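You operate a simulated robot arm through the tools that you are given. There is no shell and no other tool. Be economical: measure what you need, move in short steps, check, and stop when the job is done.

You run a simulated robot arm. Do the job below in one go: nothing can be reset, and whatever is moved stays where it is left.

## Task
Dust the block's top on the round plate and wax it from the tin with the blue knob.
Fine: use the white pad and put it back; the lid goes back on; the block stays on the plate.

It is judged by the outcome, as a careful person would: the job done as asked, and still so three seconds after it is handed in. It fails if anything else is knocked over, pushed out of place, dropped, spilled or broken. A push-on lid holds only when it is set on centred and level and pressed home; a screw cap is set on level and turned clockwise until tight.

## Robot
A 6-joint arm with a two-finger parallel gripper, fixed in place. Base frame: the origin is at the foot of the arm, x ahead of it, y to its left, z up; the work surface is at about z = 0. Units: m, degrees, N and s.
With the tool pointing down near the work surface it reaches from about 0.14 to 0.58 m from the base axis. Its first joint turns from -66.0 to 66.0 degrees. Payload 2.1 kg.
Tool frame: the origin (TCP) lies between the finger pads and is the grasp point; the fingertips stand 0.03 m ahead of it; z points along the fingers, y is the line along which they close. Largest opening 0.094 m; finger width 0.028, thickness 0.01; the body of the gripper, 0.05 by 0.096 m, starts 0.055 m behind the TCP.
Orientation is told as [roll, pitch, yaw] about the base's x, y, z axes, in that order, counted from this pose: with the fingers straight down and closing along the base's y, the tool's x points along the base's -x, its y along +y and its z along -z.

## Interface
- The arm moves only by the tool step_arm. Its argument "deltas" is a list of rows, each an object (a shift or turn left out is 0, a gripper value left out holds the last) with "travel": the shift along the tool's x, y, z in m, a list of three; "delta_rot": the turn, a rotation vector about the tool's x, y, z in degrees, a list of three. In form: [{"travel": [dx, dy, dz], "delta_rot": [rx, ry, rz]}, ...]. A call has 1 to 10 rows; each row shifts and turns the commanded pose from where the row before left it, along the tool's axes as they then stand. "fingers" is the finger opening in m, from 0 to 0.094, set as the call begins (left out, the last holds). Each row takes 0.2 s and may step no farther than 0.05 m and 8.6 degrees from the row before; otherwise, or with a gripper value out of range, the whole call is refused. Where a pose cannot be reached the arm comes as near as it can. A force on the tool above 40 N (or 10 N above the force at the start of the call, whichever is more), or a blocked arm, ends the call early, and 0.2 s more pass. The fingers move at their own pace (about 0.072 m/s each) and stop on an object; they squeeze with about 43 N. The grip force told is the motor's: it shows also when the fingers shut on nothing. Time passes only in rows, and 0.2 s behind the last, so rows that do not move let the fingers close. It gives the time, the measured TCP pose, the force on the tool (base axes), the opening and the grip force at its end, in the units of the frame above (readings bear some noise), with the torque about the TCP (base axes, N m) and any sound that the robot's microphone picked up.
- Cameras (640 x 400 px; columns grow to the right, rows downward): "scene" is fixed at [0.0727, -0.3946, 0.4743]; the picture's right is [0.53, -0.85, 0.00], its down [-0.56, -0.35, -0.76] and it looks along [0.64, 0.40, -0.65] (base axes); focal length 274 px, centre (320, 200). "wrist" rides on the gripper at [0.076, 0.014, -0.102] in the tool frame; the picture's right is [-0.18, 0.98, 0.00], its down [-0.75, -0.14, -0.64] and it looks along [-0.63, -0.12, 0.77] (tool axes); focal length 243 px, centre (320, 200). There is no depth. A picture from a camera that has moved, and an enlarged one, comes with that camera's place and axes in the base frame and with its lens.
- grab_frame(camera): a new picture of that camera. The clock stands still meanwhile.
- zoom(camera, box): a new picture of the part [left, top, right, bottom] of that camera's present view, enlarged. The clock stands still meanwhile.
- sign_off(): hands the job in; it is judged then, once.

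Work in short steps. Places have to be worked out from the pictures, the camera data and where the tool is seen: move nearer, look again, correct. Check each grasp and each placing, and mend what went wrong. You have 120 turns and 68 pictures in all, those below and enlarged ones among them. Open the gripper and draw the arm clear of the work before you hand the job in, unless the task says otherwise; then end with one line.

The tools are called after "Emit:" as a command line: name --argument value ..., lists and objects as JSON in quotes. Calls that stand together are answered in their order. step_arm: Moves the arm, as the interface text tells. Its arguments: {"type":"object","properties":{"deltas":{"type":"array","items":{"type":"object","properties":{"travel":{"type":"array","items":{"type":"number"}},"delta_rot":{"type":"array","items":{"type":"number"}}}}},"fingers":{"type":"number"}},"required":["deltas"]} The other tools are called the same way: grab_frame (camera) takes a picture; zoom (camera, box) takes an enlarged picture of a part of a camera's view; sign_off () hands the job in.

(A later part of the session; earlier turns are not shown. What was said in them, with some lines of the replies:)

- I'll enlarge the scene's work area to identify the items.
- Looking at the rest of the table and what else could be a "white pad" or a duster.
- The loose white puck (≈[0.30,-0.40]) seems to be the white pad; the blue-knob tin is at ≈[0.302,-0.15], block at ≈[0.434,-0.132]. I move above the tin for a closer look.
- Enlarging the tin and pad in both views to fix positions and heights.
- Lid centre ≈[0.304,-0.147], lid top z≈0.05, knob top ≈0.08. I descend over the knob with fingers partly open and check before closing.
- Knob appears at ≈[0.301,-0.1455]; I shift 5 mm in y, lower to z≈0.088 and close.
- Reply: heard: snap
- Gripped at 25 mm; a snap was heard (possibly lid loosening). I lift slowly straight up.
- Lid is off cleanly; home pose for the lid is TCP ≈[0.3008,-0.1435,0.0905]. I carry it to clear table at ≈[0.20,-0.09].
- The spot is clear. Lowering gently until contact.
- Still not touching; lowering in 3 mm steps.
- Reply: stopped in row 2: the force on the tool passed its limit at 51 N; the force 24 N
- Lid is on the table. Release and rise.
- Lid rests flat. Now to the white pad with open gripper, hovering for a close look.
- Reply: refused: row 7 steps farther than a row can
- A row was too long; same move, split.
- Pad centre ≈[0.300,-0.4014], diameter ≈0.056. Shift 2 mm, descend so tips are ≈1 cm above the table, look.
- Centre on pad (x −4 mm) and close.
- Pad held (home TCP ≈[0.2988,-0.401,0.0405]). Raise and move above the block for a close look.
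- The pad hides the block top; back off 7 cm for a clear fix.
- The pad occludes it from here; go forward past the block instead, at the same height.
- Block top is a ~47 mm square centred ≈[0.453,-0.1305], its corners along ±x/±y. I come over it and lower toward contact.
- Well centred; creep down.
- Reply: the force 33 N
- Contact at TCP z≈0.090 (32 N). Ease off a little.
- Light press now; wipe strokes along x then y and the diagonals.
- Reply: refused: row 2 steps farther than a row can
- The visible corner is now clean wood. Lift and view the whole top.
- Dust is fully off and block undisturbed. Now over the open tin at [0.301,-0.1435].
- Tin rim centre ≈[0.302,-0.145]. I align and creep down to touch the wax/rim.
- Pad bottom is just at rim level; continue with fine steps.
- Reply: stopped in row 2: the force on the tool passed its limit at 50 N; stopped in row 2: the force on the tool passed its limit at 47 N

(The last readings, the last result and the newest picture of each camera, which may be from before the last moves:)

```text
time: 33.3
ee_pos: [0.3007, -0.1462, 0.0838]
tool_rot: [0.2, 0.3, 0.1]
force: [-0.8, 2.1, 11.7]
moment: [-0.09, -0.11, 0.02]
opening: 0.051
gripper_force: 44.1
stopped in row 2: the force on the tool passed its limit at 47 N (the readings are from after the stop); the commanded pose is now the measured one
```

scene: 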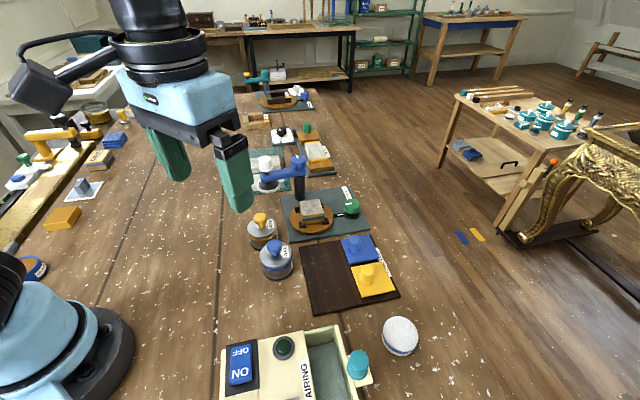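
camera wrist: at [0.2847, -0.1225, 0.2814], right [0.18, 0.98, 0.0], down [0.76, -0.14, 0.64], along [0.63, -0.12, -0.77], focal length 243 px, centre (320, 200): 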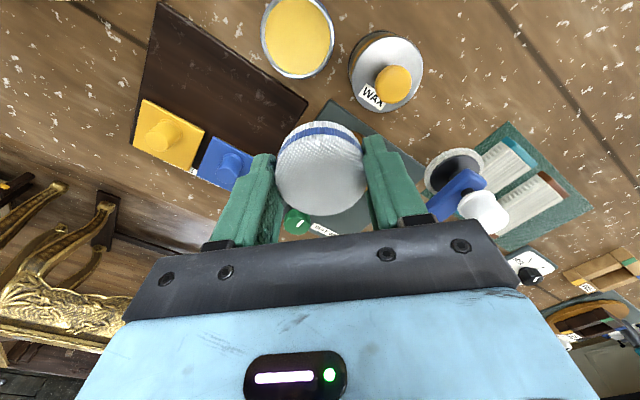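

Firm contact at 0.084 (rim or wax). Lift and look at the tin for an imprint.

Emit:
step_arm --deltas '[{"travel": [0, 0, -0.04]}, {"travel": [-0.03, 0, -0.03]}, {"travel": [-0.04, 0, 0]}, {}]'

Emit:
zoom --camera "scene" --box '[235, 160, 355, 280]'

Emit:
zoom --camera "wrist" --box '[220, 20, 440, 180]'

```text
time: 34.3
ee_pos: [0.3696, -0.1459, 0.1533]
tool_rot: [0.0, 0.4, 0.0]
force: [0.0, -0.1, -1.4]
moment: [-0.04, -0.03, 0.0]
opening: 0.0511
gripper_force: 43.0
```

```text
3.33 times, centred on (295, 220) of scene
camera zoom: at [0.0728, -0.3946, 0.4743], right [0.53, -0.85, 0.0], down [-0.56, -0.35, -0.76], along [0.64, 0.4, -0.65], focal length 915 px, centre (403, 133)
```

zoom: 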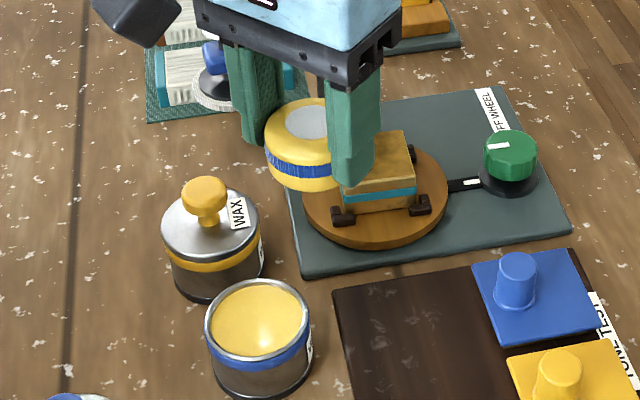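

```text
2.50 times, centred on (330, 100) of wrist
camera zoom: at [0.2927, -0.1315, 0.2555], right [0.18, 0.98, 0.0], down [0.76, -0.14, 0.64], along [0.63, -0.12, -0.77], focal length 606 px, centre (295, 450)
```

zoom: 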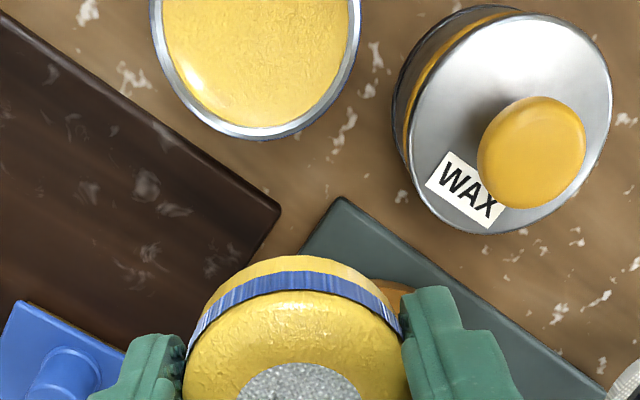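

Pad is loaded with wax. Go over the block and rub as before.

Emit:
step_arm --deltas '[{"travel": [-0.042, 0.008, 0]}, {"travel": [-0.0415, 0.0075, 0]}, {"travel": [0, 0, 0.04]}, {"travel": [0, 0, 0.018]}, {}]'

Emit:
step_arm --deltas '[{"travel": [0, 0, 0.002]}, {"travel": [0, 0, 0.002]}, {}]'

```text
time: 35.5
ee_pos: [0.4541, -0.1301, 0.0935]
tool_rot: [0.1, 0.4, 0.0]
force: [0.1, 0.9, -0.1]
moment: [-0.02, -0.02, -0.01]
opening: 0.0514
gripper_force: 43.3
```

```text
time: 36.3
ee_pos: [0.4543, -0.1295, 0.0914]
tool_rot: [0.1, 0.5, 0.0]
force: [0.2, 0.3, 11.0]
moment: [-0.02, -0.12, 0.0]
opening: 0.0512
gripper_force: 42.9
```

Contact at 11 N (pitch 0.5°, fine). Rub in the same pattern.

Emit:
step_arm --deltas '[{"travel": [-0.008, 0, 0]}, {"travel": [-0.008, 0, 0]}, {"travel": [0.01, 0, 0]}, {"travel": [0.012, 0, 0]}, {"travel": [0.01, 0, 0]}, {"travel": [-0.016, 0, 0]}, {"travel": [0, 0.008, 0]}, {"travel": [0, 0.008, 0]}, {"travel": [0, -0.01, 0]}, {"travel": [0, -0.006, 0]}]'

Emit:
step_arm --deltas '[{"travel": [0, -0.008, 0]}, {"travel": [0, -0.008, 0]}, {"travel": [0.008, 0.008, 0]}, {"travel": [0.008, 0.008, 0]}, {"travel": [-0.008, 0.008, 0]}, {"travel": [-0.008, 0.008, 0]}, {"travel": [-0.008, -0.008, 0]}, {"travel": [-0.008, -0.008, 0]}, {"travel": [0.008, -0.008, 0]}, {"travel": [0.008, 0.008, 0]}]'

Emit:
step_arm --deltas '[{"travel": [0, 0, -0.045]}, {"travel": [0, 0, -0.045]}, {"travel": [-0.025, 0, 0]}, {}]'

Emit:
zoom --camera "wrist" --box '[220, 20, 440, 180]'

```text
time: 38.5
ee_pos: [0.4523, -0.1293, 0.0908]
tool_rot: [0.0, 0.3, 0.0]
force: [0.6, 0.1, -0.6]
moment: [0.0, -0.01, 0.04]
opening: 0.0512
gripper_force: 42.5
```

```text
time: 40.7
ee_pos: [0.4549, -0.1304, 0.0908]
tool_rot: [0.0, 0.2, 0.0]
force: [1.6, -2.3, 4.9]
moment: [-0.16, -0.15, -0.01]
opening: 0.0511
gripper_force: 43.1
```

```text
time: 41.7
ee_pos: [0.4815, -0.129, 0.1779]
tool_rot: [0.1, 0.4, -0.1]
force: [0.2, 0.0, -0.5]
moment: [-0.02, -0.03, 0.01]
opening: 0.0513
gripper_force: 43.2
```

```text
2.50 times, centred on (330, 100) of wrist
camera zoom: at [0.4049, -0.1143, 0.2821], right [0.18, 0.98, 0.0], down [0.76, -0.14, 0.64], along [0.63, -0.12, -0.77], focal length 606 px, centre (295, 450)
```

zoom: 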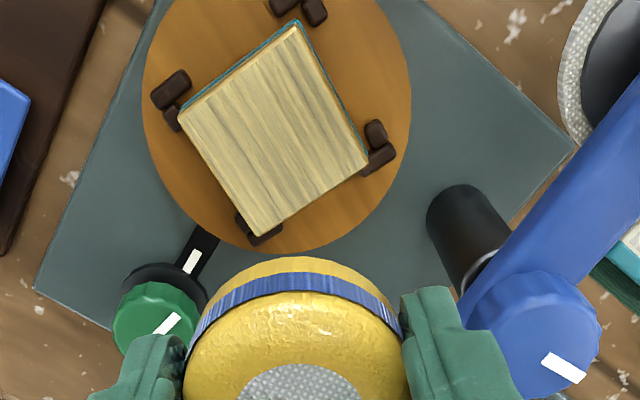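

The surface changed to pale grain; the plate turned slightly. Look closely for coverage.

Emit:
zoom --camera "wrist" --box '[270, 20, 380, 120]'

Emit:
zoom --camera "scene" --box '[290, 175, 350, 240]'

```text
4.00 times, centred on (325, 70) of wrist
camera zoom: at [0.4049, -0.1143, 0.2821], right [0.18, 0.98, 0.0], down [0.76, -0.14, 0.64], along [0.63, -0.12, -0.77], focal length 970 px, centre (300, 720)
```

zoom: 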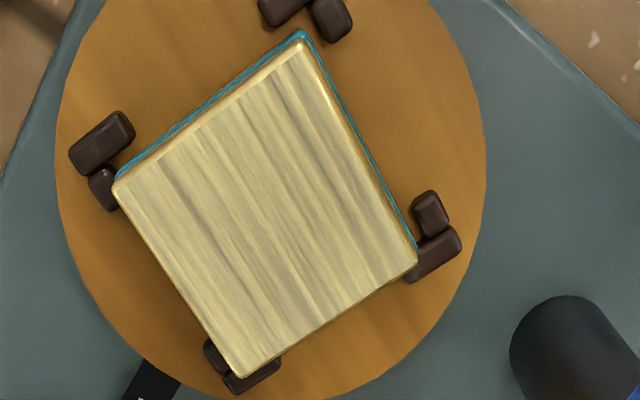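

```text
6.15 times, centred on (320, 208) of scene
camera zoom: at [0.0727, -0.3946, 0.4743], right [0.53, -0.85, 0.0], down [-0.56, -0.35, -0.76], along [0.64, 0.4, -0.65], focal length 1689 px, centre (320, 154)
```

zoom: 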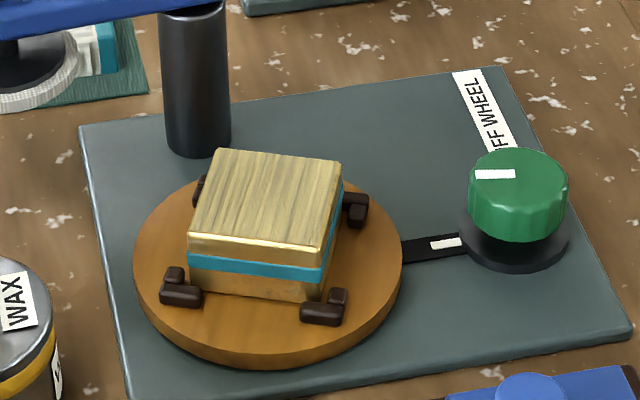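

Dust is gone and a uniform wax finish with streaks covers the whole top; block still held on the plate. Return the pad to [0.2988,-0.401].

Emit:
step_arm --deltas '[{"travel": [0.0261, -0.0389, 0]}, {"travel": [0.0261, -0.0389, 0]}, {"travel": [0.0261, -0.0389, 0]}, {"travel": [0.0261, -0.0389, 0]}, {"travel": [0.0261, -0.0389, 0]}, {"travel": [0.0261, -0.0389, 0]}, {"travel": [0.0261, -0.0386, 0]}, {"travel": [0, 0, 0.05]}, {"travel": [0, 0, 0.045]}, {}]'

Emit:
step_arm --deltas '[{"travel": [0, 0, 0.03]}, {"travel": [0, 0, 0.008]}, {}]'

```text
time: 43.9
ee_pos: [0.2987, -0.4009, 0.0863]
tool_rot: [0.1, 0.5, 0.0]
force: [0.0, -0.6, -0.1]
moment: [-0.04, -0.01, -0.04]
opening: 0.051
gripper_force: 42.4
```

```text
time: 44.7
ee_pos: [0.2978, -0.3994, 0.0489]
tool_rot: [0.0, 0.4, 0.0]
force: [0.0, -0.3, -0.1]
moment: [0.0, 0.0, -0.02]
opening: 0.0513
gripper_force: 42.8
```

Emit:
step_arm --deltas '[{"travel": [-0.0006, -0.001, 0.004]}, {"travel": [0, 0, 0.003]}, {}]'

Emit:
step_arm --deltas '[{"travel": [0, 0, 0.001]}, {}]'

```text
time: 45.5
ee_pos: [0.2981, -0.4011, 0.0412]
tool_rot: [0.1, 0.5, 0.0]
force: [-1.0, -0.2, 0.2]
moment: [0.0, -0.03, -0.02]
opening: 0.0513
gripper_force: 42.8
```

```text
time: 46.1
ee_pos: [0.298, -0.4023, 0.0412]
tool_rot: [-0.1, 0.5, 0.1]
force: [0.1, 0.7, -1.0]
moment: [0.0, -0.01, -0.01]
opening: 0.0511
gripper_force: 43.2
```

Emit:
step_arm --deltas '[{"travel": [0, 0, 0.001]}, {}]'

```text
time: 46.7
ee_pos: [0.2973, -0.4019, 0.0401]
tool_rot: [0.1, 0.3, 0.0]
force: [-1.8, 1.0, 15.2]
moment: [-0.07, -0.22, 0.0]
opening: 0.051
gripper_force: 43.0
```

Pad is on the table. Release and rise, then check.

Emit:
step_arm --deltas '[{"travel": [0, 0, -0.0005]}, {}, {}]' --fingers 0.09

Emit:
step_arm --deltas '[{"travel": [0, 0, -0.04]}, {"travel": [0, 0, -0.05]}, {"travel": [0, 0, -0.05]}, {}]'

Emit:
grab_frame --camera "scene"

```text
time: 47.5
ee_pos: [0.2979, -0.4025, 0.0411]
tool_rot: [0.1, 0.3, 0.0]
force: [-0.5, -0.6, 0.3]
moment: [0.01, -0.02, -0.02]
opening: 0.0901
gripper_force: 0.0
```

```text
time: 48.5
ee_pos: [0.2972, -0.4051, 0.1805]
tool_rot: [0.1, 0.3, 0.0]
force: [0.5, 0.1, 0.9]
moment: [0.04, 0.0, -0.01]
opening: 0.09
gripper_force: 0.0
```

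```text
21 pictures are left
```

scene: 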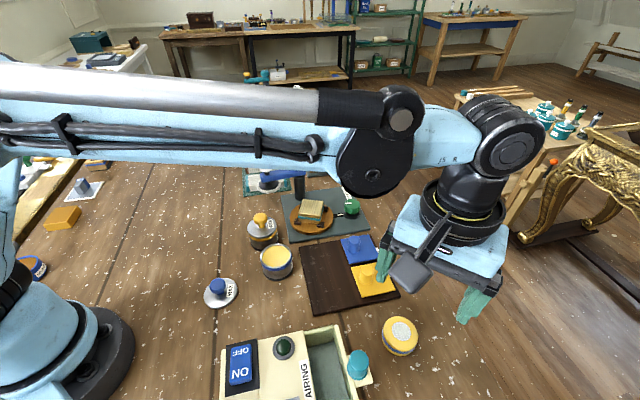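

Pad is back. Now fetch the lid at [0.199,-0.0885].

Emit:
step_arm --deltas '[{"travel": [0.014, 0.0452, 0], "delta_rot": [0, -0.3, 0]}, {"travel": [0.014, 0.0452, 0]}, {"travel": [0.014, 0.0452, 0]}, {"travel": [0.014, 0.0452, 0]}, {"travel": [0.014, 0.0452, 0]}, {"travel": [0.014, 0.0452, 0]}, {"travel": [0.014, 0.0453, 0]}, {"travel": [0, 0, 0.045]}, {"travel": [0, 0, 0.045]}, {}]' --fingers 0.06

Emit:
zoom --camera "wrist" --box '[220, 80, 440, 240]'

```text
time: 50.7
ee_pos: [0.1997, -0.0858, 0.0891]
tool_rot: [0.1, 0.1, 0.0]
force: [-0.3, 0.1, 0.1]
moment: [0.01, -0.01, -0.02]
opening: 0.0601
gripper_force: 0.1
```

```text
2.50 times, centred on (330, 160) of wrist
camera zoom: at [0.1232, -0.072, 0.1907], right [0.18, 0.98, 0.0], down [0.75, -0.14, 0.64], along [0.63, -0.12, -0.77], focal length 606 px, centre (295, 300)
```

zoom: 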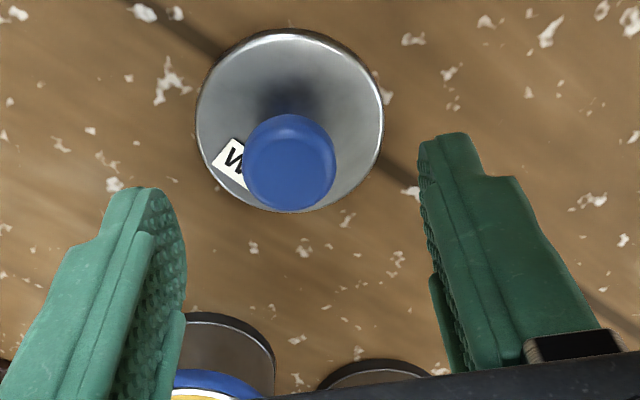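

Lid lies as left. Descend, close on the knob at the same height as before, and lift.

Emit:
step_arm --deltas '[{"travel": [0, -0.0025, 0.025]}, {"travel": [0, 0, 0.0172]}, {}]'

Emit:
step_arm --deltas '[{}, {}, {}]' --fingers 0.0

Emit:
step_arm --deltas '[{"travel": [0, 0, -0.02]}, {"travel": [0, 0, -0.04]}, {"travel": [0, 0, -0.04]}, {}]'

Emit:
zoom --camera "scene" --box '[160, 180, 310, 310]'

```text
time: 51.5
ee_pos: [0.2, -0.0878, 0.0473]
tool_rot: [0.1, 0.0, -0.1]
force: [0.4, 0.1, -0.5]
moment: [0.0, 0.03, 0.04]
opening: 0.0603
gripper_force: 0.0
```

```text
time: 52.3
ee_pos: [0.2006, -0.0878, 0.0481]
tool_rot: [0.1, 0.2, 0.0]
force: [0.4, 0.2, -0.7]
moment: [0.0, -0.01, 0.02]
opening: 0.0251
gripper_force: 42.8
```

```text
time: 53.3
ee_pos: [0.2, -0.0898, 0.1476]
tool_rot: [0.1, 0.1, 0.0]
force: [0.3, -0.1, -0.8]
moment: [0.0, -0.02, -0.04]
opening: 0.0255
gripper_force: 43.4
```

```text
3.08 times, centred on (235, 245) of scene
camera zoom: at [0.0727, -0.3946, 0.4743], right [0.53, -0.85, 0.0], down [-0.56, -0.35, -0.76], along [0.64, 0.4, -0.65], focal length 844 px, centre (582, 62)
```

zoom: 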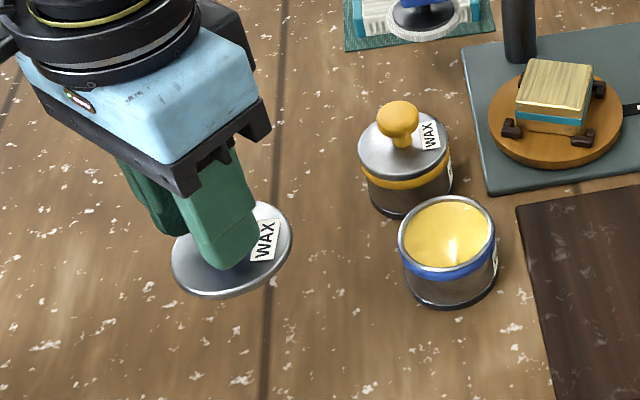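

Lid held level. Carry above the tin and check alignment.

Emit:
step_arm --deltas '[{"travel": [-0.034, -0.018, 0]}, {"travel": [-0.034, -0.018, 0]}, {"travel": [-0.0335, -0.018, 0]}, {"travel": [0, 0, 0.03]}, {}, {}]'

Emit:
zoom --camera "scene" --box '[235, 200, 325, 285]'

Emit:
zoom --camera "wrist" --box '[230, 80, 410, 220]'

```text
time: 54.7
ee_pos: [0.3016, -0.1434, 0.1166]
tool_rot: [0.1, 0.0, 0.0]
force: [-0.2, 0.8, 0.2]
moment: [0.0, 0.02, -0.01]
opening: 0.0254
gripper_force: 43.6
```

```text
4.71 times, centred on (280, 242) of scene
camera zoom: at [0.0727, -0.3946, 0.4743], right [0.53, -0.85, 0.0], down [-0.56, -0.35, -0.76], along [0.64, 0.4, -0.65], focal length 1292 px, centre (508, 0)
```

zoom: 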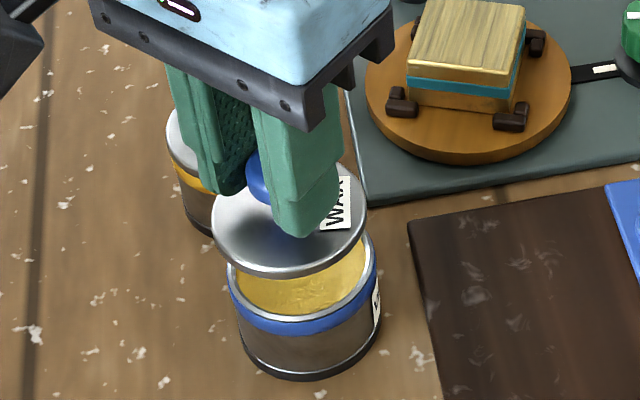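

```text
2.86 times, centred on (320, 150) of wrist
camera zoom: at [0.2248, -0.1289, 0.2189], right [0.18, 0.98, 0.0], down [0.75, -0.14, 0.64], along [0.63, -0.12, -0.77], focal length 693 px, centre (320, 343)
```

zoom: 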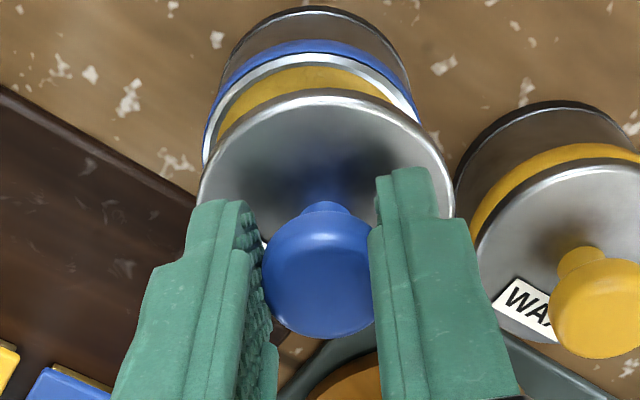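

Both views suggest the tin axis lies ~2.5 mm toward −y of the lid. Correct and lower to just above the rim, then recheck.

Emit:
step_arm --deltas '[{"travel": [-0.0003, -0.0023, 0.01]}, {"travel": [0, 0, 0.006]}, {}, {}]'

Emit:
zoom --camera "scene" --box '[245, 225, 310, 285]'

Emit:
zoom --camera "wrist" --box '[260, 70, 380, 170]'

```text
time: 55.7
ee_pos: [0.3018, -0.1457, 0.1014]
tool_rot: [0.0, 0.1, -0.1]
force: [0.0, -0.3, -0.7]
moment: [0.01, 0.0, -0.01]
opening: 0.0254
gripper_force: 43.1
```

```text
6.67 times, centred on (278, 255) of scene
camera zoom: at [0.0727, -0.3946, 0.4743], right [0.53, -0.85, 0.0], down [-0.56, -0.35, -0.76], along [0.64, 0.4, -0.65], focal length 1830 px, centre (603, -167)
```

zoom: 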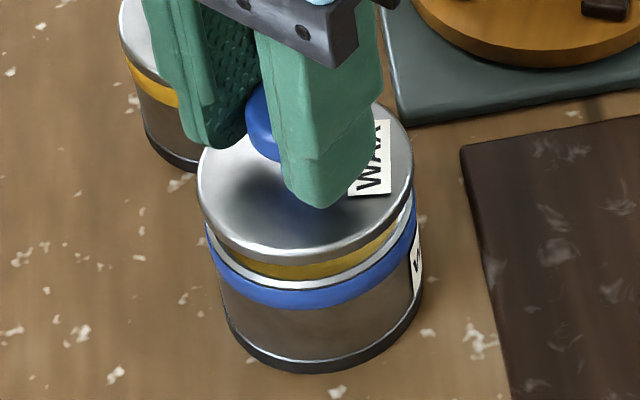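

```text
4.00 times, centred on (320, 120) of wrist
camera zoom: at [0.2252, -0.1311, 0.2039], right [0.18, 0.98, 0.0], down [0.75, -0.14, 0.64], along [0.63, -0.12, -0.77], focal length 970 px, centre (320, 520)
```

zoom: 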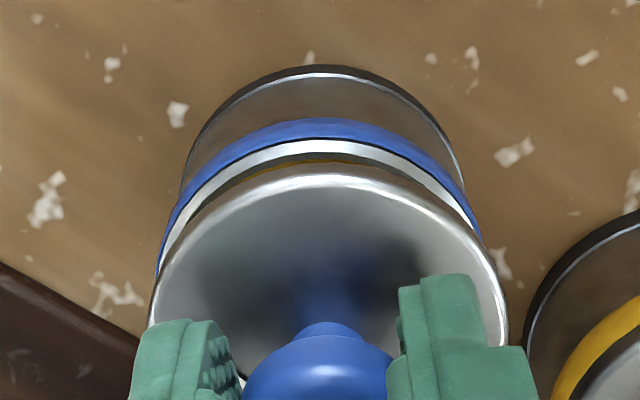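

Nearly aligned; shift ~0.6 mm more, and press down gradually listening for the snap.

Emit:
step_arm --deltas '[{"travel": [0.0004, -0.0006, 0.004]}, {"travel": [0, 0, 0.003]}, {"travel": [0, 0, 0.002]}, {}]'

```text
time: 56.7
ee_pos: [0.3011, -0.1449, 0.0925]
tool_rot: [0.1, 0.1, 0.0]
force: [-0.9, -0.1, -0.3]
moment: [0.02, 0.04, 0.0]
opening: 0.0253
gripper_force: 43.3
```

Emit:
step_arm --deltas '[{"travel": [0, 0, 0.001]}, {"travel": [0, 0, 0.001]}, {}]'

Emit:
step_arm --deltas '[{"travel": [0, 0, 0.001]}, {"travel": [0, 0, 0.001]}, {}]'

```text
time: 57.5
ee_pos: [0.3007, -0.1466, 0.0923]
tool_rot: [0.1, 0.2, 0.1]
force: [-5.6, -1.6, 30.8]
moment: [-0.13, -0.1, 0.07]
opening: 0.0252
gripper_force: 42.8
heard: snap
```

```text
time: 57.8
ee_pos: [0.302, -0.1457, 0.0905]
tool_rot: [0.1, 0.2, 0.0]
force: [-0.8, 0.3, 7.8]
moment: [0.01, -0.23, 0.11]
opening: 0.0254
gripper_force: 42.9
stopped in row 1: the force on the tool passed its limit at 49 N (the readings are from after the stop); the commanded pose is now the measured one
```

Snap heard and pressed with ~49 N. Inspect the seat before releasing.

Emit:
zoom --camera "scene" --box '[245, 225, 310, 285]'

Emit:
step_arm --deltas '[{}, {}, {}]' --fingers 0.06

Emit:
step_arm --deltas '[{"travel": [0, 0, -0.04]}, {"travel": [0, 0, -0.05]}, {"travel": [0.04, 0.03, 0]}, {"travel": [0.04, 0.03, 0]}, {}]'

Emit:
zoom --camera "scene" --box '[235, 200, 325, 285]'

Emit:
grab_frame --camera "scene"

```text
6.67 times, centred on (278, 255) of scene
camera zoom: at [0.0727, -0.3946, 0.4743], right [0.53, -0.85, 0.0], down [-0.56, -0.35, -0.76], along [0.64, 0.4, -0.65], focal length 1830 px, centre (603, -167)
```

zoom: 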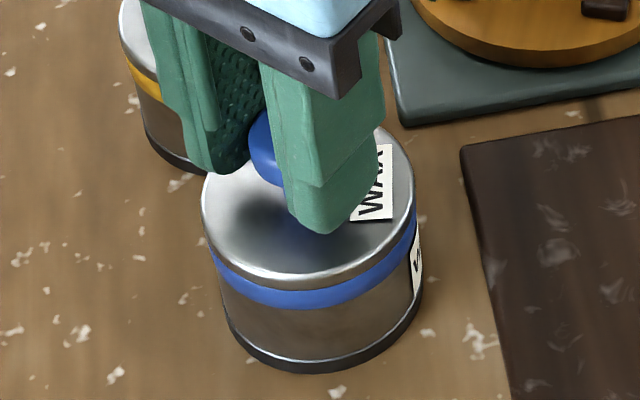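

```text
time: 58.6
ee_pos: [0.3014, -0.1451, 0.0918]
tool_rot: [0.1, 0.1, -0.1]
force: [-0.8, -0.9, -0.2]
moment: [-0.03, -0.01, -0.01]
opening: 0.0599
gripper_force: 0.0
```

```text
time: 59.8
ee_pos: [0.2221, -0.0869, 0.181]
tool_rot: [0.1, 0.1, -0.1]
force: [-0.2, 0.0, 0.3]
moment: [0.0, 0.0, -0.01]
opening: 0.06
gripper_force: 0.0
```

```text
4.71 times, centred on (280, 242) of scene
camera zoom: at [0.0727, -0.3946, 0.4743], right [0.53, -0.85, 0.0], down [-0.56, -0.35, -0.76], along [0.64, 0.4, -0.65], focal length 1292 px, centre (508, 0)
```

zoom: 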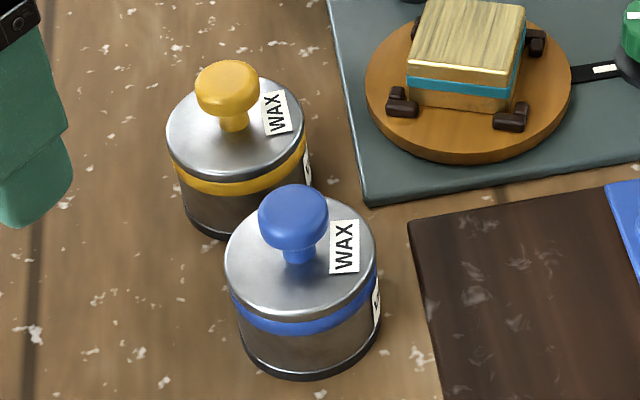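

```text
12 pictures are left
```

scene: 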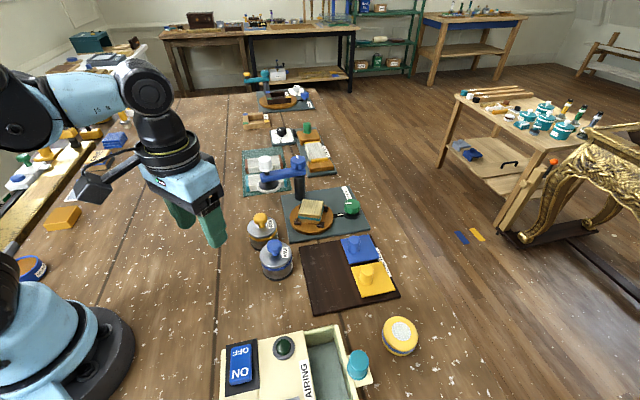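

The lid is seated level, the pad is back in its spot, the waxed block is on the plate and the arm is clear with the gripper open, so I hand in.

Emit:
sign_off

```text
The job is handed in.
```

I dusted the block's top and waxed it evenly from the blue-knob tin with the white pad, then put the pad back (it still has wax on it). The lid is snapped back on level, and the block is still on the round plate, which turned slightly while I rubbed.
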